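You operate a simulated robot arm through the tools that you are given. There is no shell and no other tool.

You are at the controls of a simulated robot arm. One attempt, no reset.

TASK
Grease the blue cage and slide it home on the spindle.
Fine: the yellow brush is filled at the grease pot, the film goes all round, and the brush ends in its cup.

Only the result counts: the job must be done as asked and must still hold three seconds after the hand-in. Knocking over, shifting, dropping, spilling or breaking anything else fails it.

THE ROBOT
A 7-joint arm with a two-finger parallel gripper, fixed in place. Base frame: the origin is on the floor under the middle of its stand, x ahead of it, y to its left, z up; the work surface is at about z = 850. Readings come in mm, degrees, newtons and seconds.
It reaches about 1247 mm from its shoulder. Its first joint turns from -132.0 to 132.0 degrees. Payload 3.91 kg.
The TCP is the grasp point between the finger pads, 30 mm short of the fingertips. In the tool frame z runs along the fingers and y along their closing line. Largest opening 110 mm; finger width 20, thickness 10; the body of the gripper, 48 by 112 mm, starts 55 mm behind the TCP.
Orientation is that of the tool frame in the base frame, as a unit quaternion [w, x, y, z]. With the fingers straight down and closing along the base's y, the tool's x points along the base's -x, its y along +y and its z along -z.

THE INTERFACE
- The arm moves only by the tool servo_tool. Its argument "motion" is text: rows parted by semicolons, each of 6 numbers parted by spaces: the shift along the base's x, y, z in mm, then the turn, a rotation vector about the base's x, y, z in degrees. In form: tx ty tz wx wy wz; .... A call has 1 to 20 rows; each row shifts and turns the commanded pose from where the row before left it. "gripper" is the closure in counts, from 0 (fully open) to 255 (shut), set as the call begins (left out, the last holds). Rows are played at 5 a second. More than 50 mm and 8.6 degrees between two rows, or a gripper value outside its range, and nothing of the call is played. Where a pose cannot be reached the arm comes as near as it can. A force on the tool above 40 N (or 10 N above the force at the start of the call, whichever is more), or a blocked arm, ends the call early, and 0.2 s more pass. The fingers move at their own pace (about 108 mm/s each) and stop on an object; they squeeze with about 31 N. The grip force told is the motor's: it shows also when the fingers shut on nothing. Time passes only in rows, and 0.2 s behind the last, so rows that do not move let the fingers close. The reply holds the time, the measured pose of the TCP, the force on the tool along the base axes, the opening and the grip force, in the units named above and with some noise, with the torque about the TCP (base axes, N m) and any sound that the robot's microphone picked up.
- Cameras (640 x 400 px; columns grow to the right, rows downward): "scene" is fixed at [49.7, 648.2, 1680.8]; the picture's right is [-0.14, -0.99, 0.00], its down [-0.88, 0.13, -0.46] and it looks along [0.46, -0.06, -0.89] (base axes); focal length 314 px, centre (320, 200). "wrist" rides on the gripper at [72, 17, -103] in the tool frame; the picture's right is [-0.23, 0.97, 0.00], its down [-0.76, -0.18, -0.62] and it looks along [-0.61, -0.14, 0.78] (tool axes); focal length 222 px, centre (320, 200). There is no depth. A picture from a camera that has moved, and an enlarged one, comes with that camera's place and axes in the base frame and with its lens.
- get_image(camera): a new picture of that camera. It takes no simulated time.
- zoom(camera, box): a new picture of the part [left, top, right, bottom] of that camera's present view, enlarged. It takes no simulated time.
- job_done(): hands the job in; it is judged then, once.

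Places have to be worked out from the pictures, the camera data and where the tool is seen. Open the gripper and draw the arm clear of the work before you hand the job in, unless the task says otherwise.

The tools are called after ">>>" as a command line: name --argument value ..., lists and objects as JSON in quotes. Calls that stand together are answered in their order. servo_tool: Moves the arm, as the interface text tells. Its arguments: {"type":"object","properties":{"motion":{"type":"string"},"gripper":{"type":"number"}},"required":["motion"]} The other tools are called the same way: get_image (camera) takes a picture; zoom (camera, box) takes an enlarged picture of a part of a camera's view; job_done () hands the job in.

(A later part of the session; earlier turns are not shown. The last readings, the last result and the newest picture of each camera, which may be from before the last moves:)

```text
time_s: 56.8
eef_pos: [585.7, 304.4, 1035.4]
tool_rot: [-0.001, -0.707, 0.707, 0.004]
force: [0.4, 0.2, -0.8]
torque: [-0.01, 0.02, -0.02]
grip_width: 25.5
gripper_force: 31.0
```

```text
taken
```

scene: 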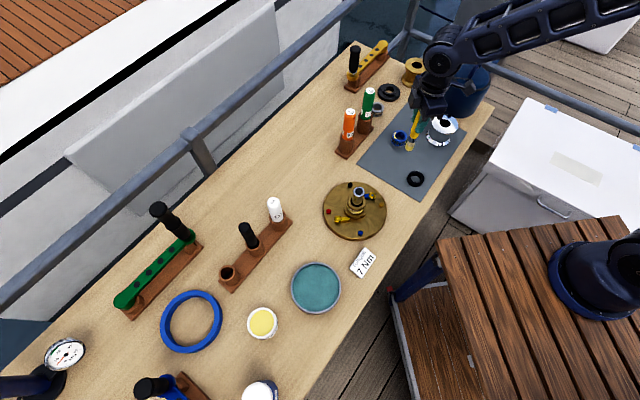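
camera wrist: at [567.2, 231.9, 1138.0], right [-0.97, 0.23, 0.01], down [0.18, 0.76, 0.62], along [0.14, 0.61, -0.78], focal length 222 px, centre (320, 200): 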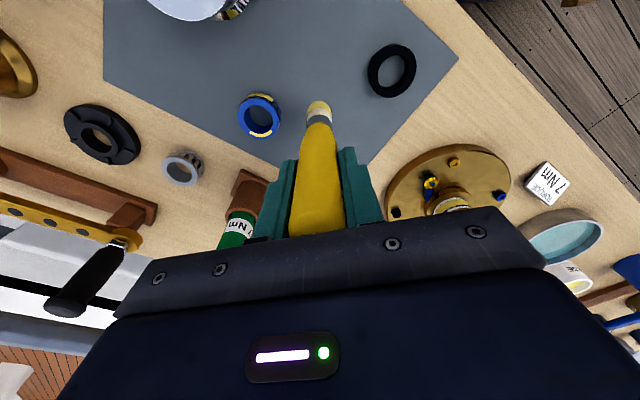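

Now the cage's -y side is visible. I'll zoom on it.

>>> zoom --camera "wrist" --box '[230, 85, 290, 145]'

>>> zoom --camera "scene" --box '[388, 128, 412, 150]'

```text
6.67 times, centred on (260, 115) of wrist
camera zoom: at [567.2, 231.9, 1138.0], right [-0.97, 0.23, 0.01], down [0.18, 0.76, 0.62], along [0.14, 0.61, -0.78], focal length 1481 px, centre (720, 767)
```

zoom: 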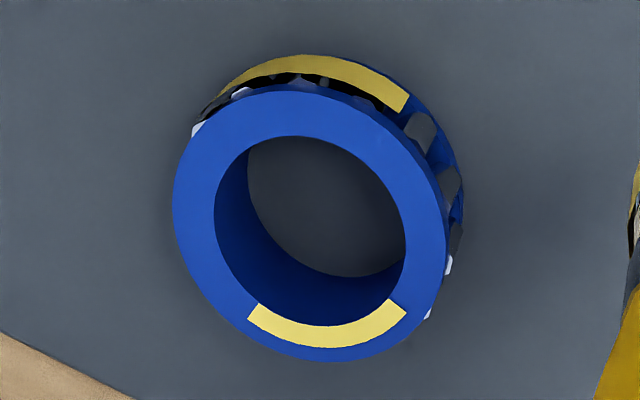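

```text
16.00 times, centred on (400, 139) of scene
camera zoom: at [49.7, 648.2, 1680.8], right [-0.14, -0.99, 0.0], down [-0.88, 0.13, -0.46], along [0.46, -0.06, -0.89], focal length 5024 px, centre (-960, 1176)
```

zoom: 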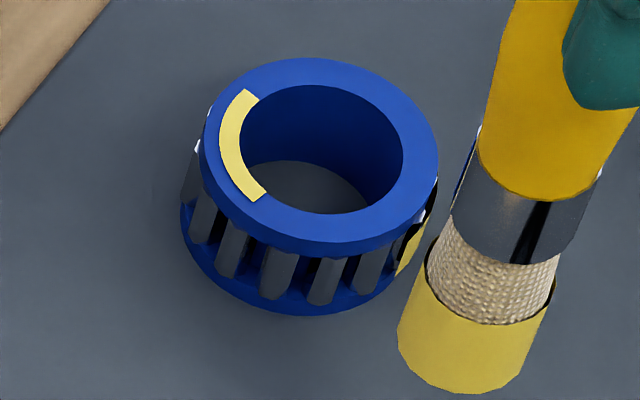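

The outside film on the -y side covers roughly a quarter. I'll raise and rotate a further 90° to view the +x side of the cage too.

>>> servo_tool --motion "0 0 30 0 0 0; 0 0 30 0 0 0; 6 -6.6 0 0 0 8.2; 6 -6.6 0 0 0 8.2; 6 -6.6 0 0 0 8.2; 6 -6.6 0 0 0 8.2; 6 -6.6 0 0 0 8.2; 6 -6.6 0 0 0 8.2; 6 -6.6 0 0 0 8.2; 6 -6.6 0 0 0 8.2; 6 -6.6 0 0 0 8.2; 6 -6.6 0 0 0 8.1; 6 -6.6 0 0 0 8.1; 0 0 0 0 0 0; 0 0 0 0 0 0" --gripper 255

>>> get_image --camera "wrist"

>>> get_image --camera "scene"

```text
time_s: 60.0
eef_pos: [650.9, 231.7, 1095.7]
tool_rot: [0.003, 1.0, 0.0, -0.002]
force: [-0.7, -0.2, 0.1]
torque: [0.0, -0.02, 0.03]
grip_width: 25.7
gripper_force: 31.6
```

```text
taken
camera wrist: at [722.7, 215.0, 1198.0], right [-0.23, -0.97, 0.01], down [-0.76, 0.18, 0.62], along [-0.61, 0.14, -0.78], focal length 222 px, centre (320, 200)
```

wrist: 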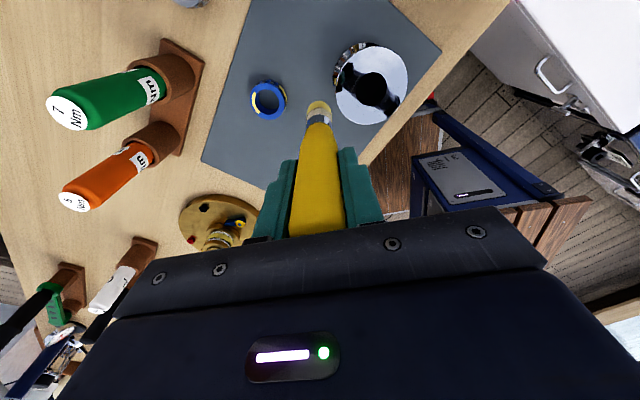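

```text
taken
```

scene: 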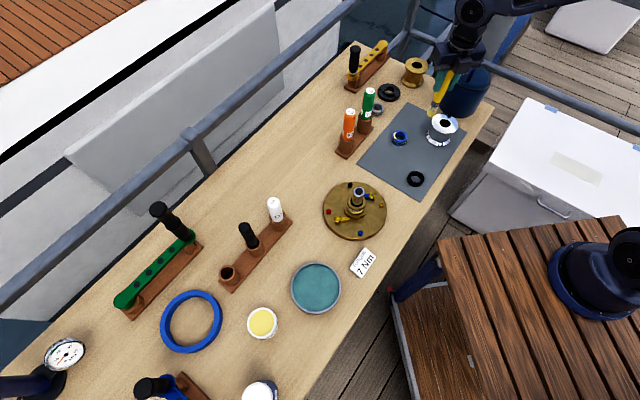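

>>> zoom --camera "wrist" --box '[240, 75, 300, 125]'

```text
8.00 times, centred on (270, 100) of wrist
camera zoom: at [722.7, 215.0, 1198.0], right [-0.23, -0.97, 0.01], down [-0.76, 0.18, 0.62], along [-0.61, 0.14, -0.78], focal length 1777 px, centre (720, 1000)
```

zoom: 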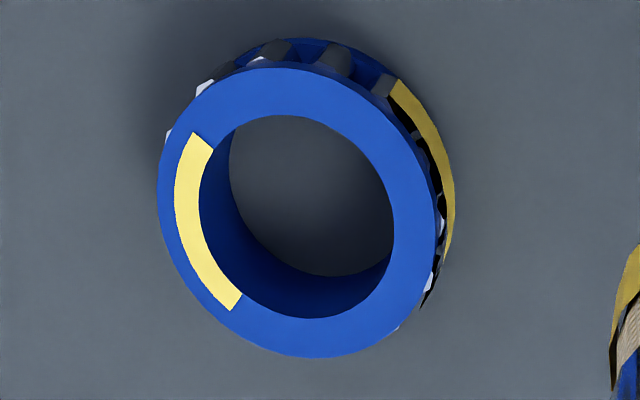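

The outer film covers about -135° to -45° and the top arc sits opposite. I'll check the brush's remaining load.

>>> zoom --camera "wrist" --box '[280, 80, 360, 140]'

>>> zoom --camera "scene" --box '[415, 75, 465, 125]'

```text
6.67 times, centred on (320, 110) of wrist
camera zoom: at [722.7, 215.0, 1198.0], right [-0.23, -0.97, 0.01], down [-0.76, 0.18, 0.62], along [-0.61, 0.14, -0.78], focal length 1481 px, centre (320, 800)
```

zoom: 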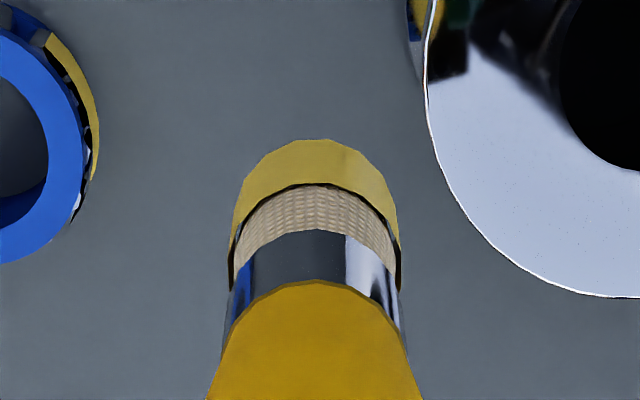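

```text
8.00 times, centred on (440, 100) of scene
camera zoom: at [49.7, 648.2, 1680.8], right [-0.14, -0.99, 0.0], down [-0.88, 0.13, -0.46], along [0.46, -0.06, -0.89], focal length 2512 px, centre (-640, 1000)
```

zoom: 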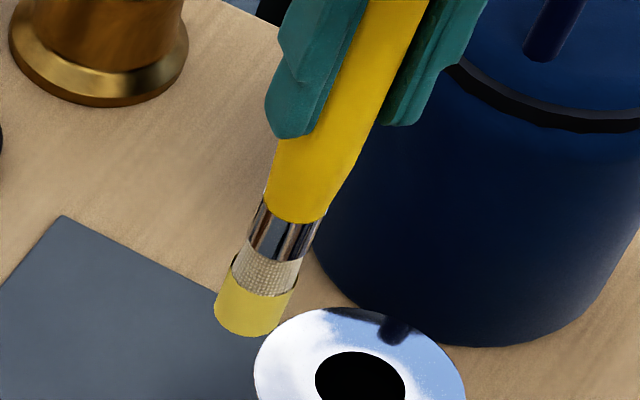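

The brush still holds load. I'll keep this orientation (wrist camera now sees the far side), hover over the cage centre and check alignment before wiping the bore toward other directions.

>>> servo_tool --motion "0 23 0 0 0 0; 0 23 0 0 0 0; 0 22.8 0 0 0 0; 0 0 -30 0 0 0; 0 0 -30 0 0 0; 0 0 -20 0 0 0; 0 0 0 0 0 0; 0 0 0 0 0 0" --gripper 255

>>> zoom --camera "scene" --box '[385, 120, 415, 150]'

>>> zoom --camera "wrist" --box '[260, 60, 380, 140]'

```text
time_s: 61.8
eef_pos: [650.0, 300.2, 1015.2]
tool_rot: [0.002, 1.0, 0.0, -0.002]
force: [0.8, -0.3, -0.6]
torque: [-0.01, 0.03, -0.06]
grip_width: 25.6
gripper_force: 30.8
```

```text
13.33 times, centred on (400, 135) of scene
camera zoom: at [49.7, 648.2, 1680.8], right [-0.14, -0.99, 0.0], down [-0.88, 0.13, -0.46], along [0.46, -0.06, -0.89], focal length 4187 px, centre (-747, 1067)
```

zoom: 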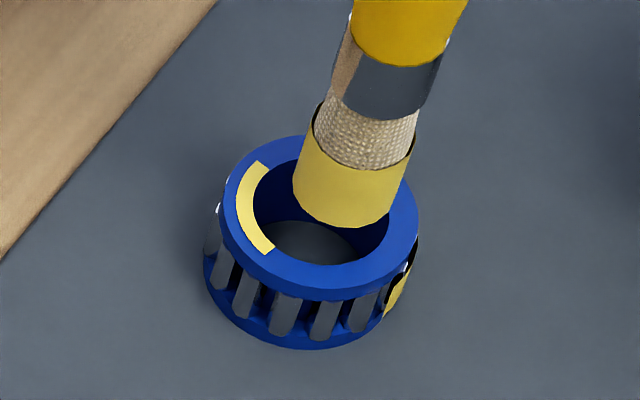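

```text
5.00 times, centred on (320, 100) of wrist
camera zoom: at [722.3, 284.9, 1118.0], right [-0.23, -0.97, 0.01], down [-0.76, 0.18, 0.62], along [-0.61, 0.14, -0.78], focal length 1111 px, centre (320, 700)
```

zoom: 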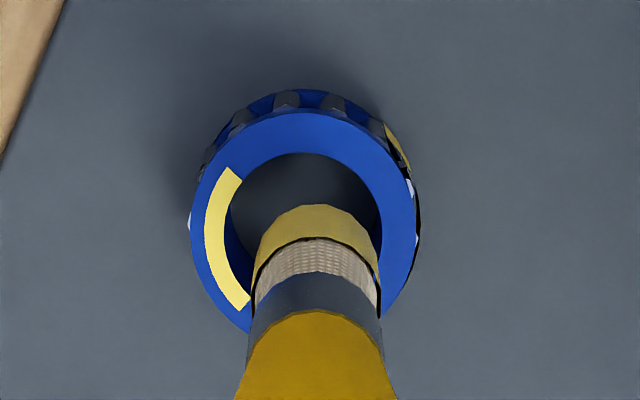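

The tip is about 2.3 mm short in x and 2.5 mm low in y relative to the bore centre. I'll correct, lower to mid-height, and look before touching a wall.

>>> servo_tool --motion "2.3 2.5 0 0 0 0; 0 0 -6 0 0 0; 0 0 -6 0 0 0; 0 0 -6 0 0 0; 0 0 -5 0 0 0; 0 0 0 0 0 0; 0 0 0 0 0 0" --gripper 255

>>> zoom --camera "scene" --box '[385, 120, 415, 150]'

>>> zoom --camera "wrist" --box '[260, 60, 380, 140]'

```text
time_s: 63.4
eef_pos: [652.6, 303.9, 992.2]
tool_rot: [0.003, 1.0, 0.0, -0.001]
force: [0.1, -0.2, -0.6]
torque: [-0.02, -0.01, -0.01]
grip_width: 25.6
gripper_force: 31.2
```

```text
13.33 times, centred on (400, 135) of scene
camera zoom: at [49.7, 648.2, 1680.8], right [-0.14, -0.99, 0.0], down [-0.88, 0.13, -0.46], along [0.46, -0.06, -0.89], focal length 4187 px, centre (-747, 1067)
```

zoom: 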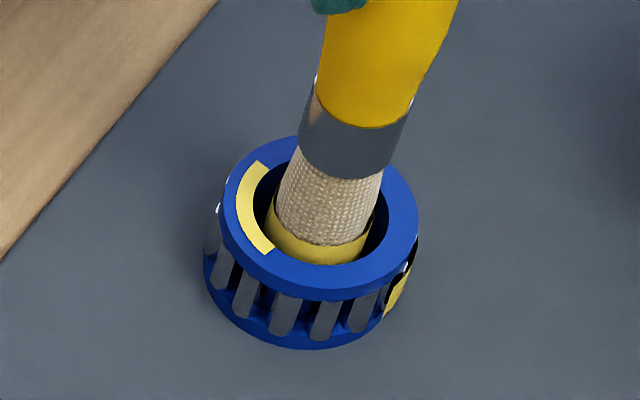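

```text
5.00 times, centred on (320, 100) of wrist
camera zoom: at [724.3, 287.1, 1094.9], right [-0.23, -0.97, 0.01], down [-0.76, 0.18, 0.62], along [-0.61, 0.14, -0.78], focal length 1111 px, centre (320, 700)
```

zoom: 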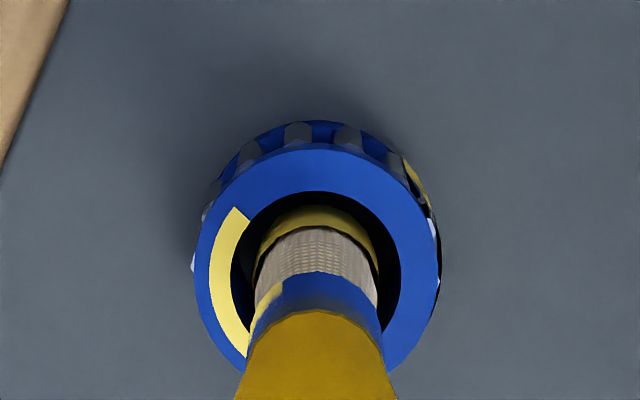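

The brush's film got shorter again on entry, so another sector has taken grease. I'll raise straight up a little and look at the cage from both sides.

>>> servo_tool --motion "0 0 12 0 0 0; 0 0 20 0 0 0; 0 -20 20 0 0 0; 0 -25 10 0 0 0; 0 -25 0 0 0 0; 0 0 0 0 0 0" --gripper 255

>>> zoom --camera "scene" --box '[388, 128, 412, 150]'

>>> zoom --camera "wrist" --box '[230, 70, 310, 130]'

>>> zoom --camera "wrist" --box '[280, 80, 360, 140]'

```text
time_s: 64.8
eef_pos: [653.1, 233.6, 1054.4]
tool_rot: [0.002, 1.0, -0.001, -0.002]
force: [-1.1, 0.1, -1.0]
torque: [0.0, 0.03, 0.02]
grip_width: 25.2
gripper_force: 31.4
```

```text
16.00 times, centred on (400, 139) of scene
camera zoom: at [49.7, 648.2, 1680.8], right [-0.14, -0.99, 0.0], down [-0.88, 0.13, -0.46], along [0.46, -0.06, -0.89], focal length 5024 px, centre (-960, 1176)
```

zoom: 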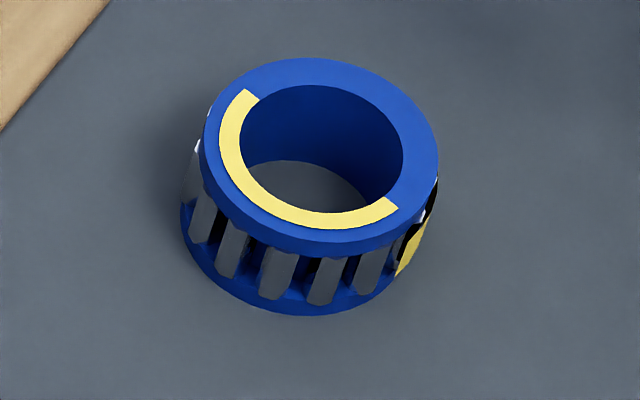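

```text
6.67 times, centred on (270, 100) of wrist
camera zoom: at [724.2, 216.8, 1157.0], right [-0.23, -0.97, 0.01], down [-0.76, 0.18, 0.62], along [-0.61, 0.14, -0.78], focal length 1481 px, centre (653, 867)
```

zoom: 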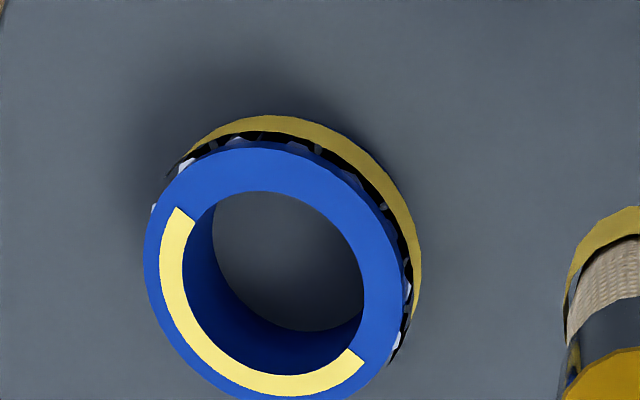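

```text
6.67 times, centred on (320, 110) of wrist
camera zoom: at [724.2, 216.8, 1157.0], right [-0.23, -0.97, 0.01], down [-0.76, 0.18, 0.62], along [-0.61, 0.14, -0.78], focal length 1481 px, centre (320, 800)
```

zoom: 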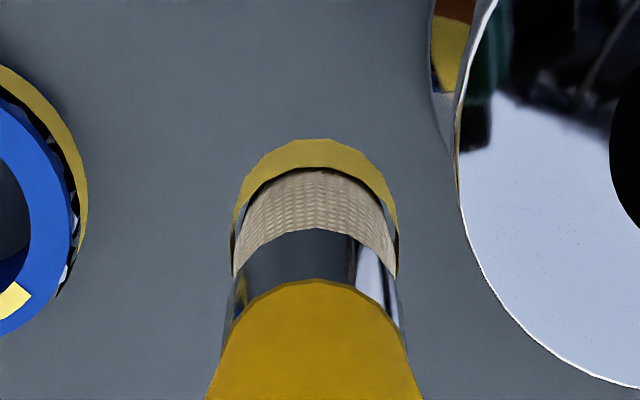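

Film now spans outer -135°…45° and the top arc 35°…220°. I need to see whether that's all the sectors or half, so I'll re-enter the bore at the same centre and press toward +y, then look.

>>> servo_tool --motion "0 35 0 0 0 0; 0 35.2 0 0 0 0; 0 0 -20 0 0 0; 0 0 -20 0 0 0; 0 0 -6 0 0 0; 0 0 -6 0 0 0; 0 0 -6 0 0 0; 0 0 -4 0 0 0; 0 2.5 0 0 0 0; 0 2.5 0 0 0 0; 0 2 0 0 0 0; 0 0 0 0 0 0; 0 0 0 0 0 0" --gripper 255

>>> zoom --camera "scene" --box '[385, 120, 415, 150]'

>>> zoom --camera "wrist" --box '[260, 60, 380, 140]'

```text
time_s: 67.6
eef_pos: [652.4, 310.9, 992.4]
tool_rot: [0.003, 1.0, 0.0, -0.002]
force: [-0.7, -0.6, -0.1]
torque: [-0.09, -0.02, -0.02]
grip_width: 25.7
gripper_force: 31.0
```

```text
13.33 times, centred on (400, 135) of scene
camera zoom: at [49.7, 648.2, 1680.8], right [-0.14, -0.99, 0.0], down [-0.88, 0.13, -0.46], along [0.46, -0.06, -0.89], focal length 4187 px, centre (-747, 1067)
```

zoom: 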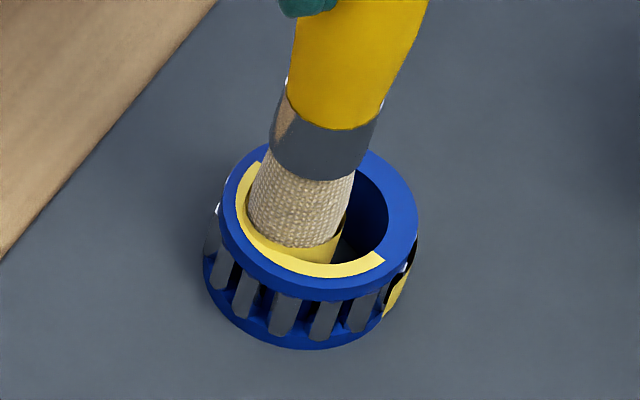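

```text
5.00 times, centred on (320, 100) of wrist
camera zoom: at [724.4, 294.2, 1095.2], right [-0.23, -0.97, 0.01], down [-0.76, 0.18, 0.62], along [-0.61, 0.14, -0.78], focal length 1111 px, centre (320, 700)
```

zoom: 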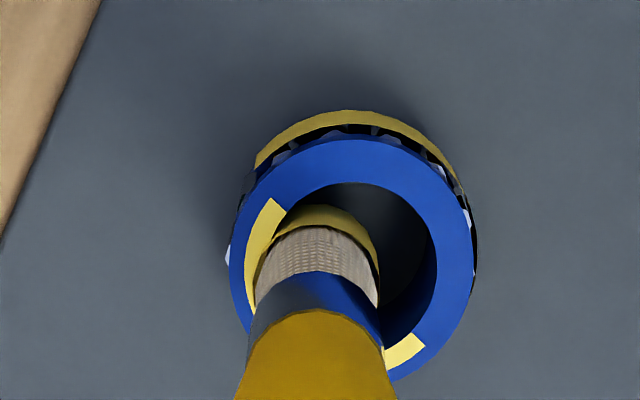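

The brush is near the +y bore wall with no new film yet. I'll press 2 mm further and dwell, then sweep the wall around toward -x.

>>> servo_tool --motion "0 1.5 0 0 0 0; 0 1 0 0 0 0; 0 0 0 0 0 0; 0 0 0 0 0 0; 0 0 0 0 0 0" --gripper 255

>>> zoom --camera "scene" --box '[385, 120, 415, 150]'

>>> zoom --camera "wrist" --box '[260, 60, 380, 140]'

```text
time_s: 68.8
eef_pos: [652.2, 312.6, 991.4]
tool_rot: [0.003, 1.0, 0.001, -0.002]
force: [-0.1, -0.4, -1.0]
torque: [-0.05, -0.01, -0.01]
grip_width: 25.5
gripper_force: 31.0
```

```text
13.33 times, centred on (400, 135) of scene
camera zoom: at [49.7, 648.2, 1680.8], right [-0.14, -0.99, 0.0], down [-0.88, 0.13, -0.46], along [0.46, -0.06, -0.89], focal length 4187 px, centre (-747, 1067)
```

zoom: 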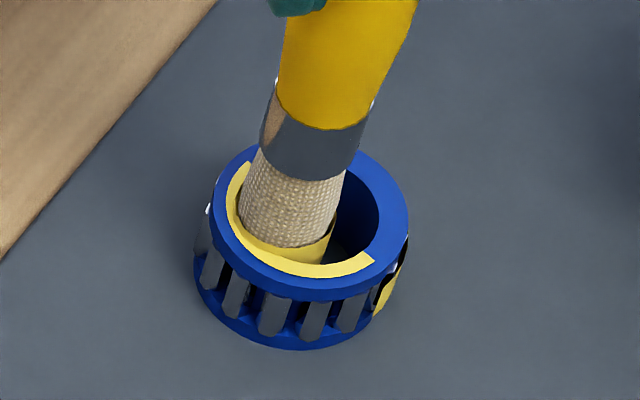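

```text
5.00 times, centred on (320, 100) of wrist
camera zoom: at [724.7, 296.5, 1095.4], right [-0.23, -0.97, 0.01], down [-0.76, 0.18, 0.62], along [-0.61, 0.14, -0.78], focal length 1111 px, centre (320, 700)
```

zoom: 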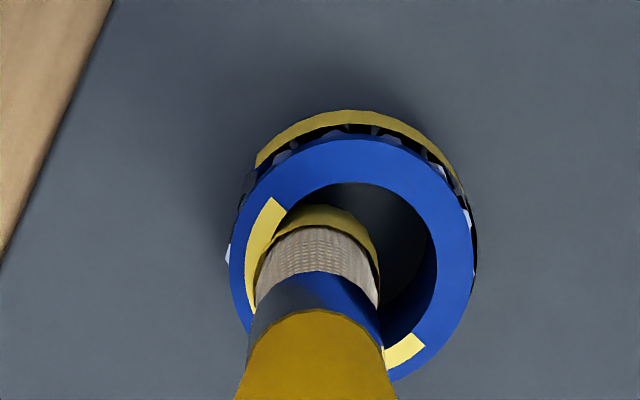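

Contact with the +y wall moved the cage slightly but gave no new film, which suggests that sector is already coated. I'll do a full contact sweep around the bore to catch anything still uncoated.

>>> servo_tool --motion "0 1 0 0 0 0; -2.75 -0.74 0 0 0 0; -2.01 -2.01 0 0 0 0; -0.74 -2.75 0 0 0 0; 0 0 0 0 0 0; 0.74 -2.75 0 0 0 0; 2.01 -2.01 0 0 0 0; 2.75 -0.74 0 0 0 0; 0 0 0 0 0 0; 2.75 0.74 0 0 0 0; 2.01 2.01 0 0 0 0; 0.74 2.75 0 0 0 0; 0 0 0 0 0 0; -0.74 2.75 0 0 0 0; -2.01 2.01 0 0 0 0; -2.75 0.74 0 0 0 0; 0 -5.5 0 0 0 0; 0 0 0 0 0 0" --gripper 255

>>> zoom --camera "scene" --box '[385, 120, 415, 150]'

>>> zoom --camera "wrist" --box '[260, 60, 380, 140]'

```text
time_s: 72.6
eef_pos: [652.4, 308.6, 992.4]
tool_rot: [0.003, 1.0, 0.0, -0.002]
force: [0.9, 0.1, -0.2]
torque: [0.0, 0.01, 0.0]
grip_width: 25.3
gripper_force: 31.2
```

```text
13.33 times, centred on (400, 135) of scene
camera zoom: at [49.7, 648.2, 1680.8], right [-0.14, -0.99, 0.0], down [-0.88, 0.13, -0.46], along [0.46, -0.06, -0.89], focal length 4187 px, centre (-747, 1067)
```

zoom: 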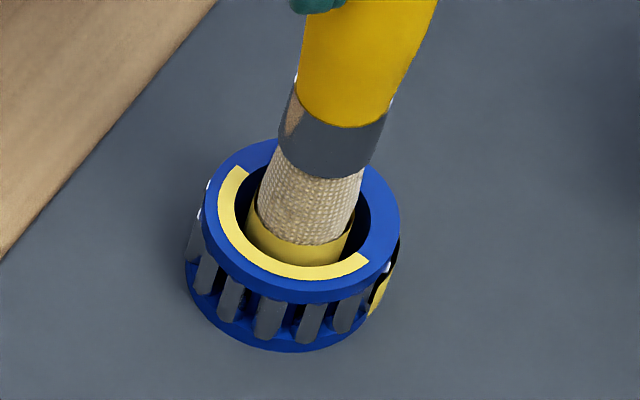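

```text
5.00 times, centred on (320, 100) of wrist
camera zoom: at [724.7, 291.9, 1095.5], right [-0.23, -0.97, 0.01], down [-0.76, 0.18, 0.62], along [-0.61, 0.14, -0.78], focal length 1111 px, centre (320, 700)
```

zoom: 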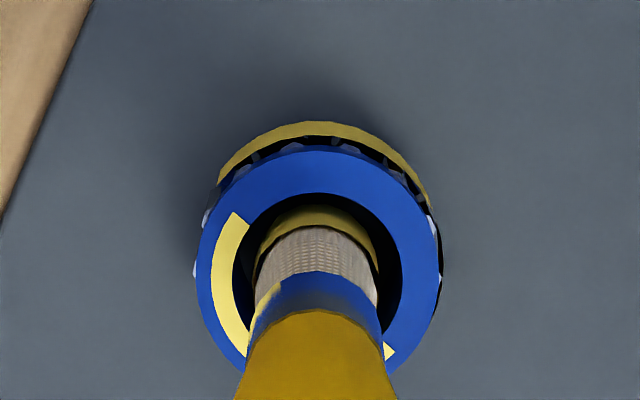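

No new film and no further brush shrink after the full contact sweep. I'll zoom in closely on the film pieces to understand their shape.

>>> zoom --camera "wrist" --box '[294, 80, 346, 112]'

>>> zoom --camera "scene" --box '[389, 128, 409, 148]'

```text
12.31 times, centred on (320, 96) of wrist
camera zoom: at [724.7, 291.9, 1095.5], right [-0.23, -0.97, 0.01], down [-0.76, 0.18, 0.62], along [-0.61, 0.14, -0.78], focal length 2734 px, centre (320, 1480)
```

zoom: 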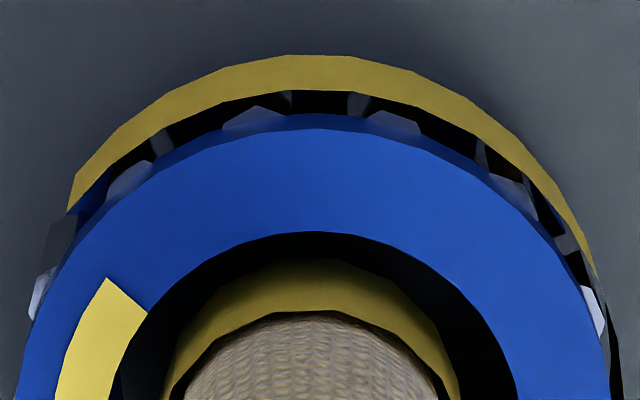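

```text
16.00 times, centred on (399, 138) of scene
camera zoom: at [49.7, 648.2, 1680.8], right [-0.14, -0.99, 0.0], down [-0.88, 0.13, -0.46], along [0.46, -0.06, -0.89], focal length 5024 px, centre (-944, 1192)
```

zoom: 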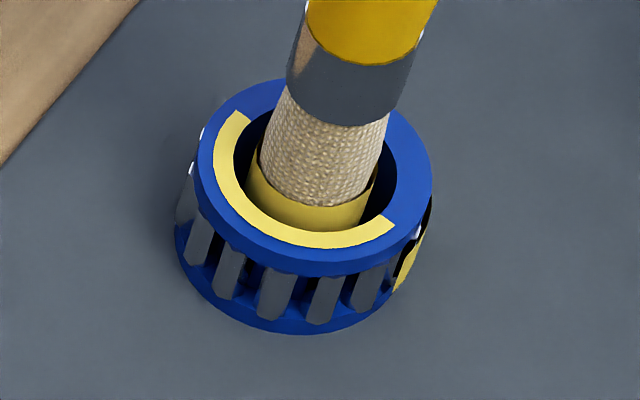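

The film pieces tile the circle but may be only half of the sectors. As a test I'll raise just above the ring and wipe lightly around its top/inner edge, which is where the grease seemed to transfer before.

>>> servo_tool --motion "0 0 7 0 0 0; 0 0 7 0 0 0; 7 0 0 0 0 0; 7 0 0 0 0 0; 0 0 -2 0 0 0; 0 0 0 0 0 0" --gripper 255

>>> zoom --camera "scene" --box '[385, 120, 415, 150]'

>>> zoom --camera "wrist" --box '[260, 60, 380, 140]'

```text
time_s: 74.0
eef_pos: [667.5, 308.1, 1002.8]
tool_rot: [0.003, 1.0, 0.0, -0.002]
force: [-0.6, 0.3, -1.2]
torque: [0.0, -0.01, 0.01]
grip_width: 25.7
gripper_force: 31.4
```

```text
13.33 times, centred on (400, 135) of scene
camera zoom: at [49.7, 648.2, 1680.8], right [-0.14, -0.99, 0.0], down [-0.88, 0.13, -0.46], along [0.46, -0.06, -0.89], focal length 4187 px, centre (-747, 1067)
```

zoom: 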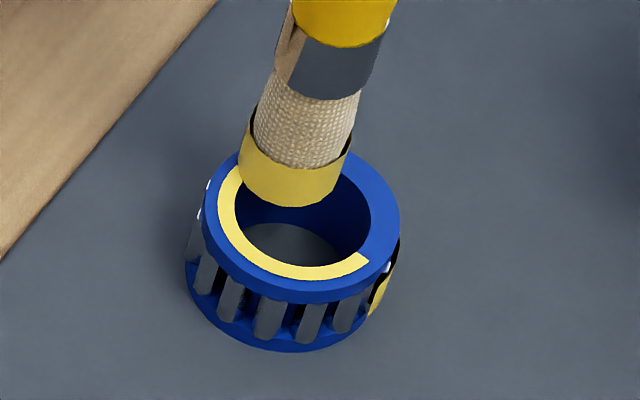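

```text
5.00 times, centred on (320, 100) of wrist
camera zoom: at [738.7, 291.8, 1106.8], right [-0.23, -0.97, 0.01], down [-0.76, 0.18, 0.62], along [-0.61, 0.14, -0.78], focal length 1111 px, centre (320, 700)
```

zoom: 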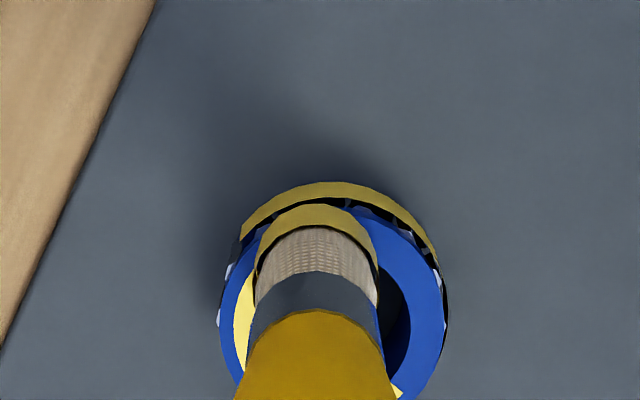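

The tip is right above the ring at the +x side with no contact force yet. I'll lower 2 mm to a light touch and read the force.

>>> servo_tool --motion "0 0 -1 0 0 0; 0 0 -1 0 0 0; 0 0 0 0 0 0" --gripper 255

```text
time_s: 74.8
eef_pos: [667.3, 307.8, 1001.3]
tool_rot: [0.004, 1.0, -0.001, 0.0]
force: [-2.8, -1.2, 14.1]
torque: [-0.21, 0.01, 0.0]
grip_width: 25.3
gripper_force: 31.1
```

Light contact at 14 N. I'll ease up 0.6 mm and wipe a quarter turn along the ring, then check for change.

>>> servo_tool --motion "0 0 0.6 0 0 0; -0.84 4.79 0 0 0 0; -2.44 4.21 0 0 0 0; -3.72 3.12 0 0 0 0; -4.57 1.67 0 0 0 0; 0 0 0 0 0 0" --gripper 255

>>> zoom --camera "scene" --box '[385, 120, 415, 150]'

>>> zoom --camera "wrist" --box '[260, 60, 380, 140]'

```text
time_s: 76.2
eef_pos: [655.1, 323.3, 1002.1]
tool_rot: [0.002, 1.0, 0.001, -0.002]
force: [2.8, -0.7, 6.6]
torque: [-0.13, -0.36, -0.06]
grip_width: 25.6
gripper_force: 31.2
```

```text
13.33 times, centred on (400, 135) of scene
camera zoom: at [49.7, 648.2, 1680.8], right [-0.14, -0.99, 0.0], down [-0.88, 0.13, -0.46], along [0.46, -0.06, -0.89], focal length 4187 px, centre (-747, 1067)
```

zoom: 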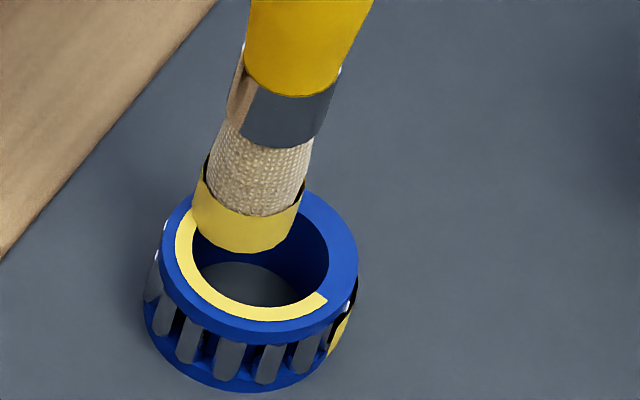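

```text
5.00 times, centred on (320, 100) of wrist
camera zoom: at [726.3, 306.3, 1105.8], right [-0.23, -0.97, 0.01], down [-0.76, 0.18, 0.63], along [-0.61, 0.14, -0.78], focal length 1111 px, centre (320, 700)
```

zoom: 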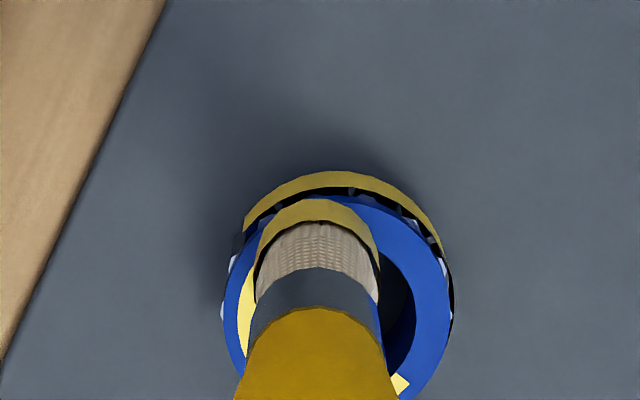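

The ring was simply dragged along by friction, with no new film. The transfers happened while sliding vertically into the bore, so I'll lift, re-centre over the cage's new position (TCP ≈ (642, 322)), and check alignment.

>>> servo_tool --motion "0 0 6 0 0 0; 0 0 6 0 0 0; -6.4 -0.7 0 0 0 0; -6.3 -0.7 0 0 0 0; 0 0 0 0 0 0" --gripper 255

>>> zoom --camera "scene" --box '[380, 122, 410, 152]'

>>> zoom --camera "wrist" --box '[260, 60, 380, 140]'

```text
time_s: 77.4
eef_pos: [643.0, 320.1, 1013.5]
tool_rot: [0.003, 1.0, -0.001, -0.003]
force: [1.0, -0.2, -0.6]
torque: [0.0, 0.0, 0.03]
grip_width: 25.5
gripper_force: 30.4
```

```text
13.33 times, centred on (395, 137) of scene
camera zoom: at [49.7, 648.2, 1680.8], right [-0.14, -0.99, 0.0], down [-0.88, 0.13, -0.46], along [0.46, -0.06, -0.89], focal length 4187 px, centre (-680, 1040)
```

zoom: 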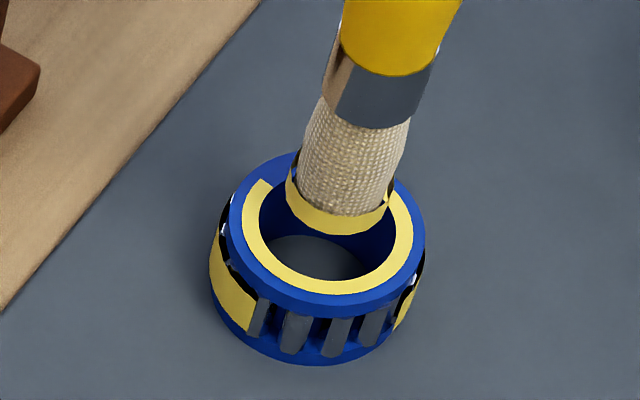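

```text
5.00 times, centred on (320, 100) of wrist
camera zoom: at [714.2, 304.8, 1117.5], right [-0.23, -0.97, 0.01], down [-0.76, 0.18, 0.62], along [-0.61, 0.14, -0.78], focal length 1111 px, centre (320, 700)
```

zoom: 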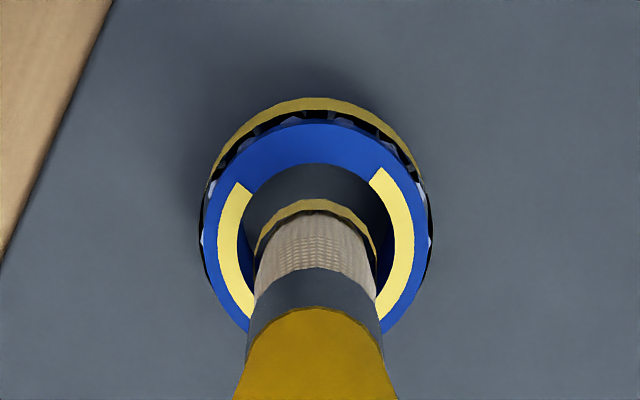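

Now a third quarter has taken: the top arc spans three sectors, the outer film has appeared on the camera-side left, and the brush film is shorter again. One quarter remains; the tip is centred over the bore, so I'll dip in, slide along the wall and come back out.

>>> servo_tool --motion "0 0 -6 0 0 0; 0 0 -6 0 0 0; 0 0 -6 0 0 0; 0 0 -3 0 0 0; 0 0 0 0 0 0" --gripper 255

>>> zoom --camera "scene" --box '[380, 122, 410, 152]'

>>> zoom --camera "wrist" --box '[260, 60, 380, 140]'

```text
time_s: 78.6
eef_pos: [642.3, 321.0, 992.7]
tool_rot: [0.003, 1.0, 0.0, -0.003]
force: [0.3, -0.4, -0.4]
torque: [0.0, -0.02, -0.03]
grip_width: 25.3
gripper_force: 31.3
```

```text
13.33 times, centred on (395, 137) of scene
camera zoom: at [49.7, 648.2, 1680.8], right [-0.14, -0.99, 0.0], down [-0.88, 0.13, -0.46], along [0.46, -0.06, -0.89], focal length 4187 px, centre (-680, 1040)
```

zoom: 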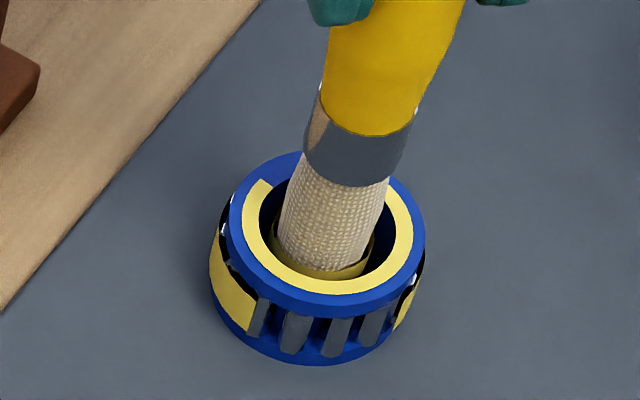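

```text
5.00 times, centred on (320, 100) of wrist
camera zoom: at [714.3, 304.8, 1096.6], right [-0.23, -0.97, 0.01], down [-0.76, 0.18, 0.62], along [-0.61, 0.14, -0.78], focal length 1111 px, centre (320, 700)
```

zoom: 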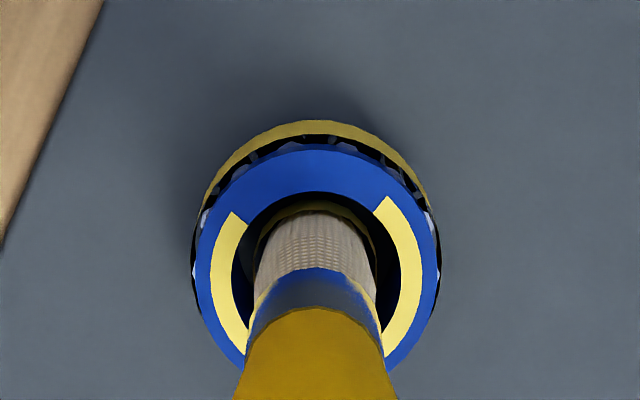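

The brush's film has shrunk again, down to a thin band. I'll lift out and see whether the last quarter shows.

>>> servo_tool --motion "0 0 10 0 0 0; 0 0 15 0 0 0; 0 -20 15 0 0 0; 0 -25 5 0 0 0; 0 -25 0 0 0 0; 0 0 0 0 0 0" --gripper 255

>>> zoom --camera "scene" --box '[380, 122, 410, 152]'

>>> zoom --camera "wrist" --box '[230, 60, 350, 140]'

```text
time_s: 80.0
eef_pos: [643.9, 251.9, 1038.3]
tool_rot: [0.002, 1.0, -0.001, -0.001]
force: [0.1, -0.3, -0.8]
torque: [-0.01, -0.02, -0.01]
grip_width: 25.6
gripper_force: 31.0
```

```text
13.33 times, centred on (395, 137) of scene
camera zoom: at [49.7, 648.2, 1680.8], right [-0.14, -0.99, 0.0], down [-0.88, 0.13, -0.46], along [0.46, -0.06, -0.89], focal length 4187 px, centre (-680, 1040)
```

zoom: 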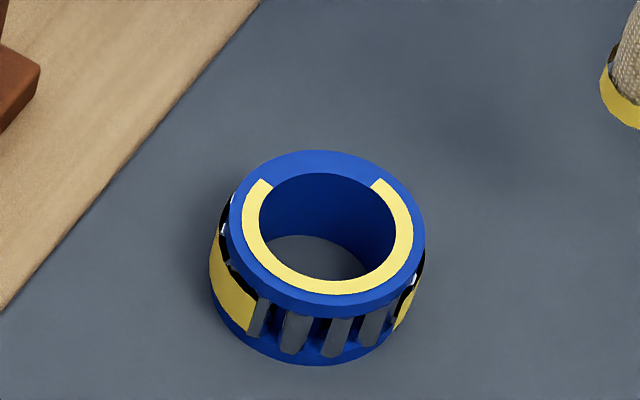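

```text
5.00 times, centred on (290, 100) of wrist
camera zoom: at [714.7, 234.4, 1142.1], right [-0.23, -0.97, 0.01], down [-0.76, 0.18, 0.62], along [-0.61, 0.14, -0.78], focal length 1111 px, centre (470, 700)
```

zoom: 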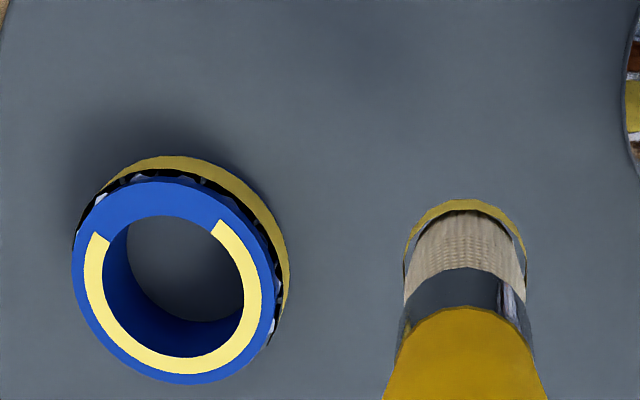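

Three quarters are done and the brush still has a little left. Each transfer came with the tip near the bore centre about 10 mm above the ring, moving slightly sideways, so I'll go back there, make a small move and dwell.

>>> servo_tool --motion "0 25 0 0 0 0; -0.7 25 0 0 0 0; -0.7 19.5 0 0 0 0; 0 0 -12 0 0 0; 0 0 -12.5 0 0 0; 0 0 0 0 0 0; 0 0 0 0 0 0; 0 0 0 0 0 0; 0 0 0 0 0 0" --gripper 255

>>> zoom --camera "scene" --box '[380, 122, 410, 152]'

>>> zoom --camera "wrist" --box '[260, 60, 380, 140]'

```text
time_s: 82.0
eef_pos: [641.5, 319.7, 1013.2]
tool_rot: [0.002, 1.0, 0.0, -0.001]
force: [0.1, 0.3, -0.4]
torque: [0.0, -0.02, 0.01]
grip_width: 25.5
gripper_force: 31.4
```

```text
13.33 times, centred on (395, 137) of scene
camera zoom: at [49.7, 648.2, 1680.8], right [-0.14, -0.99, 0.0], down [-0.88, 0.13, -0.46], along [0.46, -0.06, -0.89], focal length 4187 px, centre (-680, 1040)
```

zoom: 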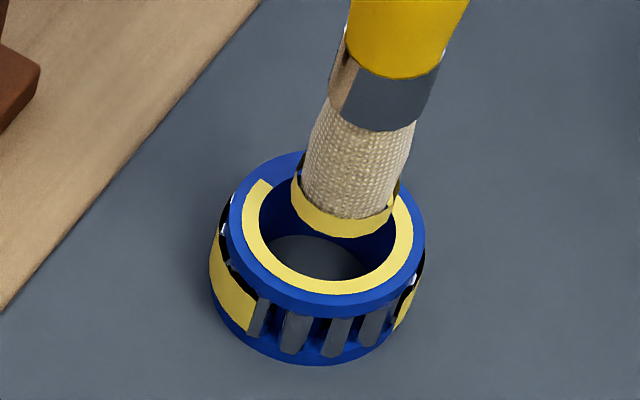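

```text
5.00 times, centred on (320, 100) of wrist
camera zoom: at [713.1, 303.8, 1117.6], right [-0.23, -0.97, 0.01], down [-0.76, 0.18, 0.62], along [-0.61, 0.14, -0.78], focal length 1111 px, centre (320, 700)
```

zoom: 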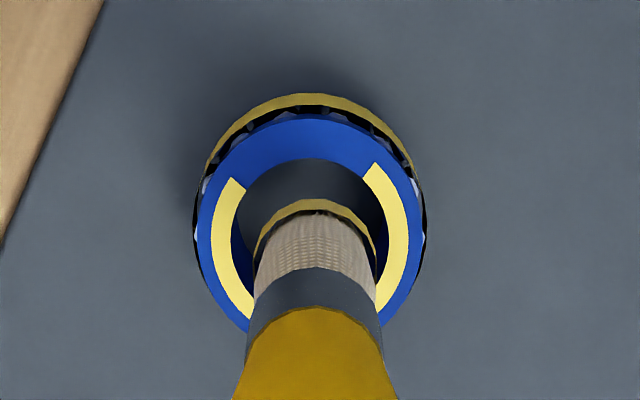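

Dwelling alone does nothing. The last transfer happened while the tip moved sideways just above the ring, so I'll try a slow 12 mm-radius circle about 8 mm above the ring (no contact) and see if the last quarter takes.

>>> servo_tool --motion "6 0.5 -2 0 0 0; 6.5 0.5 0 0 0 0; -1.61 6 0 0 0 0; -4.39 4.39 0 0 0 0; -6 1.61 0 0 0 0; -6 -1.61 0 0 0 0; -4.39 -4.39 0 0 0 0; -1.61 -6 0 0 0 0; 1.61 -6 0 0 0 0; 4.39 -4.39 0 0 0 0; 6 -1.61 0 0 0 0; 6 1.61 0 0 0 0; 4.39 4.39 0 0 0 0; 1.61 6 0 0 0 0; -6 0 0 0 0 0; -6 0 0 0 0 0; 0 0 0 0 0 0" --gripper 255

>>> zoom --camera "scene" --box '[380, 122, 410, 152]'

>>> zoom --camera "wrist" --box '[260, 60, 380, 140]'

```text
time_s: 85.6
eef_pos: [641.2, 320.7, 1012.9]
tool_rot: [0.002, 1.0, 0.0, -0.002]
force: [-0.6, -1.0, 0.1]
torque: [0.02, 0.01, 0.0]
grip_width: 25.5
gripper_force: 30.9
```

```text
13.33 times, centred on (395, 137) of scene
camera zoom: at [49.7, 648.2, 1680.8], right [-0.14, -0.99, 0.0], down [-0.88, 0.13, -0.46], along [0.46, -0.06, -0.89], focal length 4187 px, centre (-680, 1040)
```

zoom: 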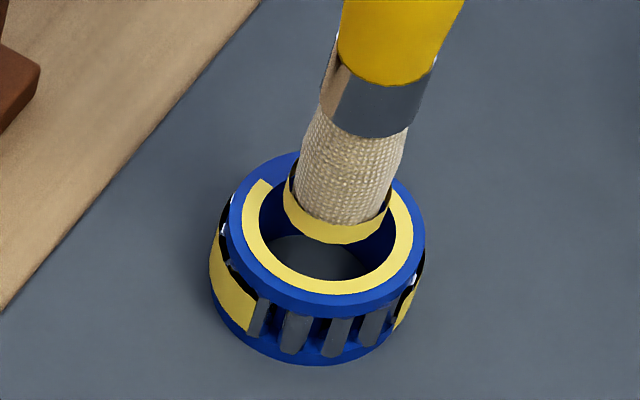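

```text
5.00 times, centred on (320, 100) of wrist
camera zoom: at [713.5, 305.0, 1115.0], right [-0.23, -0.97, 0.01], down [-0.76, 0.18, 0.62], along [-0.61, 0.14, -0.78], focal length 1111 px, centre (320, 700)
```

zoom: 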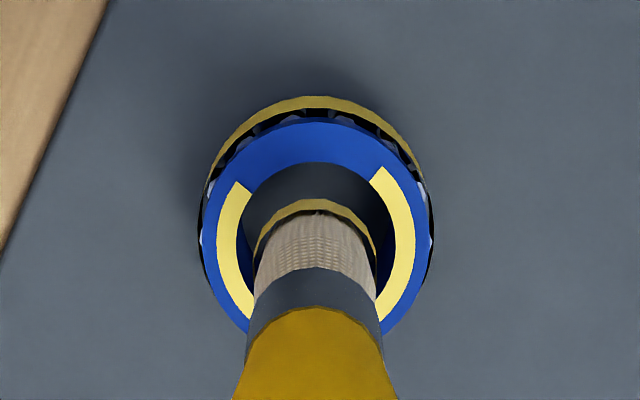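

No change without contact. Looking back, the transfers coincided with the bristles sliding down against the bore edge, so contact plus slip seems needed. I'll go just inside the bore, lean on the +y wall and stroke downward.

>>> servo_tool --motion "1.2 0.3 -4 0 0 0; 0 0 -5 0 0 0; 0 0 -5 0 0 0; 0 3 0 0 0 0; 0 2.8 0 0 0 0; 0 0 -2 0 0 0; 0 0 -2 0 0 0; 0 0 -2 0 0 0; 0 0 -2 0 0 0; 0 0 -2 0 0 0; 0 0 0 0 0 0; 0 -2.8 0 0 0 0; 0 -3 0 0 0 0; 0 0 0 0 0 0" --gripper 255

>>> zoom --camera "scene" --box '[380, 122, 410, 152]'

>>> zoom --camera "wrist" --box '[260, 60, 380, 140]'

```text
time_s: 88.6
eef_pos: [643.2, 322.0, 987.9]
tool_rot: [0.004, 1.0, 0.0, -0.002]
force: [-0.2, 0.7, -0.8]
torque: [0.01, 0.01, 0.0]
grip_width: 25.6
gripper_force: 30.7
```

```text
13.33 times, centred on (395, 137) of scene
camera zoom: at [49.7, 648.2, 1680.8], right [-0.14, -0.99, 0.0], down [-0.88, 0.13, -0.46], along [0.46, -0.06, -0.89], focal length 4187 px, centre (-680, 1040)
```

zoom: 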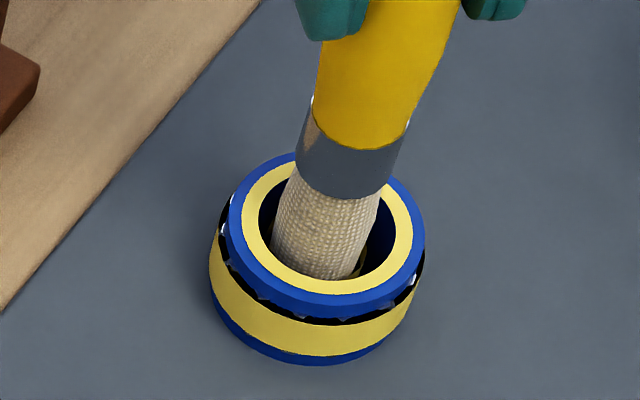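

```text
5.00 times, centred on (320, 100) of wrist
camera zoom: at [714.9, 305.3, 1091.3], right [-0.23, -0.97, 0.01], down [-0.76, 0.18, 0.62], along [-0.61, 0.14, -0.78], focal length 1111 px, centre (320, 700)
```

zoom: 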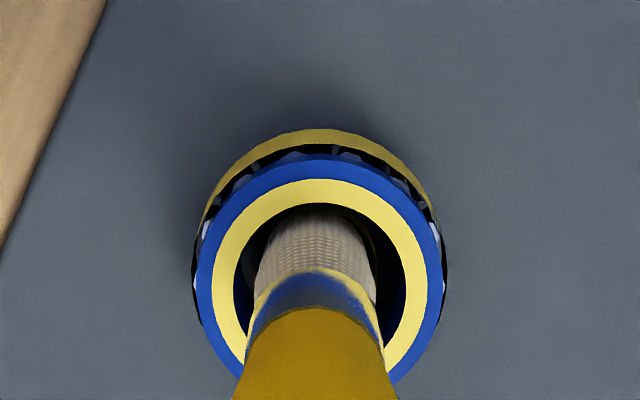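

The film is now complete all round (full top ring and full outer band). I'll lift the brush straight out, up to transit height, and verify the cage.

>>> servo_tool --motion "0 0 8 0 0 0; 0 0 12 0 0 0; 0 0 25 0 0 0; 0 0 40 0 0 0; 0 0 45 0 0 0; 0 0 45 0 0 0; 0 0 45 0 0 0; 0 0 0 0 0 0" --gripper 255

>>> get_image --camera "scene"

>>> zoom --camera "scene" --box '[380, 122, 410, 152]'

>>> get_image --camera "wrist"

```text
time_s: 90.4
eef_pos: [642.4, 322.1, 1208.9]
tool_rot: [0.003, 1.0, 0.0, -0.001]
force: [0.0, -0.4, -0.3]
torque: [-0.01, 0.04, -0.02]
grip_width: 25.5
gripper_force: 31.0
```

```text
taken
```

scene: 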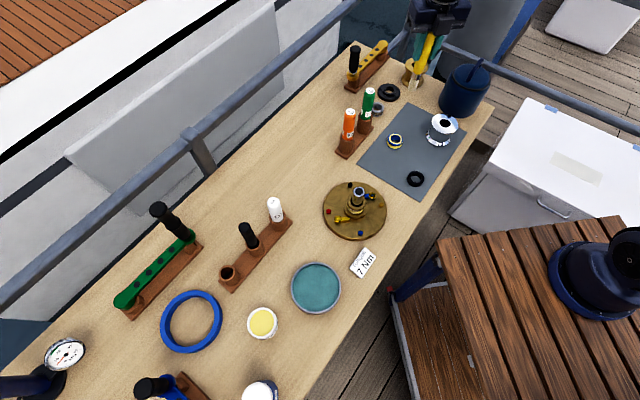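

```text
13.33 times, centred on (395, 137) of scene
camera zoom: at [49.7, 648.2, 1680.8], right [-0.14, -0.99, 0.0], down [-0.88, 0.13, -0.46], along [0.46, -0.06, -0.89], focal length 4187 px, centre (-680, 1040)
```

zoom: 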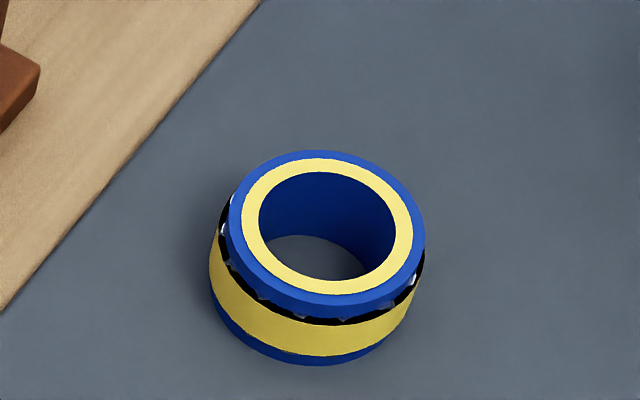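

```text
taken
camera wrist: at [715.1, 305.2, 1311.9], right [-0.23, -0.97, 0.01], down [-0.76, 0.18, 0.63], along [-0.61, 0.14, -0.78], focal length 222 px, centre (320, 200)
```

wrist: 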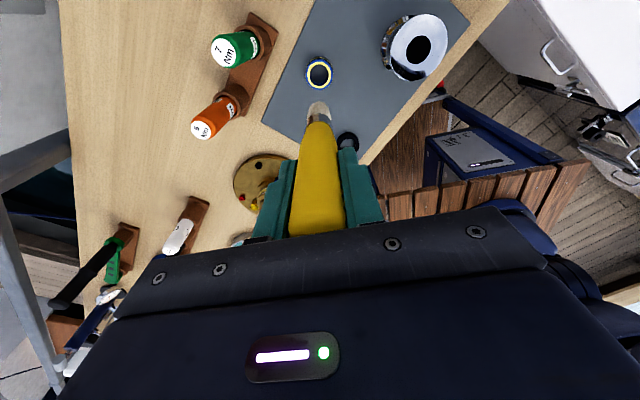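

The cage is fully coated and the brush is clean. Now I'll carry the brush back toward its cup, unwinding the wrist to the original orientation on the way.

>>> servo_tool --motion "-25.9 37.5 0 0 0 -8.2; -25.9 37.5 0 0 0 -8.2; -25.9 37.5 0 0 0 -8.2; -25.9 37.5 0 0 0 -8.2; -25.9 37.5 0 0 0 -8.2; -25.9 37.5 0 0 0 -8.2; -25.9 37.5 0 0 0 -8.2; -25.9 37.5 0 0 0 -8.2; -25.9 37.5 0 0 0 -8.2; -25.9 37.5 0 0 0 -8.2; -25.9 37.5 0 0 0 -8.2; -25.9 37.5 0 0 0 -8.2; -25.9 37.5 0 0 0 -8.2; -25.9 37.5 0 0 0 -8.2; 0 0 0 0 0 -8.2; 0 0 0 0 0 -8.2; 0 0 0 0 0 -8.2; 0 0 0 0 0 -8.2; 0 0 0 0 0 -8.2; 0 0 0 0 0 -8.2" --gripper 255

>>> servo_tool --motion "0 0 0 0 0 -8; 0 0 0 0 0 -8; 0 0 0 0 0 0; 0 0 0 0 0 0" --gripper 255

>>> get_image --camera "wrist"

>>> get_image --camera "scene"

```text
time_s: 94.6
eef_pos: [280.5, 846.8, 1207.9]
tool_rot: [0.001, -0.139, 0.99, 0.003]
force: [-0.1, -0.4, -0.7]
torque: [0.01, -0.01, 0.05]
grip_width: 25.6
gripper_force: 30.7
```

```text
time_s: 95.6
eef_pos: [281.0, 848.0, 1209.1]
tool_rot: [0.001, 0.0, 1.0, 0.003]
force: [0.7, -0.1, 0.1]
torque: [-0.01, -0.02, 0.02]
grip_width: 25.4
gripper_force: 30.9
```

```text
taken
camera wrist: at [206.5, 862.9, 1311.2], right [0.23, 0.97, 0.01], down [0.76, -0.18, 0.62], along [0.61, -0.14, -0.78], focal length 222 px, centre (320, 200)
```

wrist: 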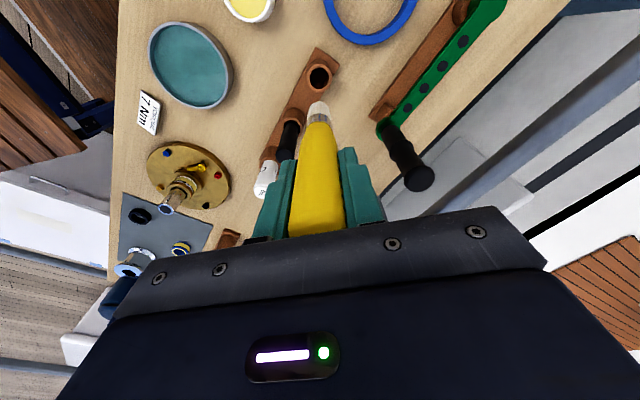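

```text
taken
```

scene: 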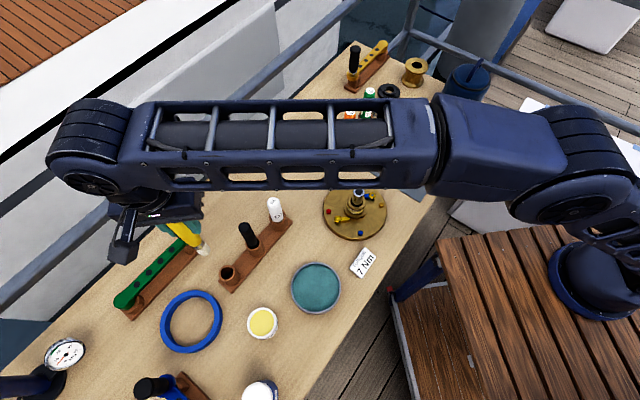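

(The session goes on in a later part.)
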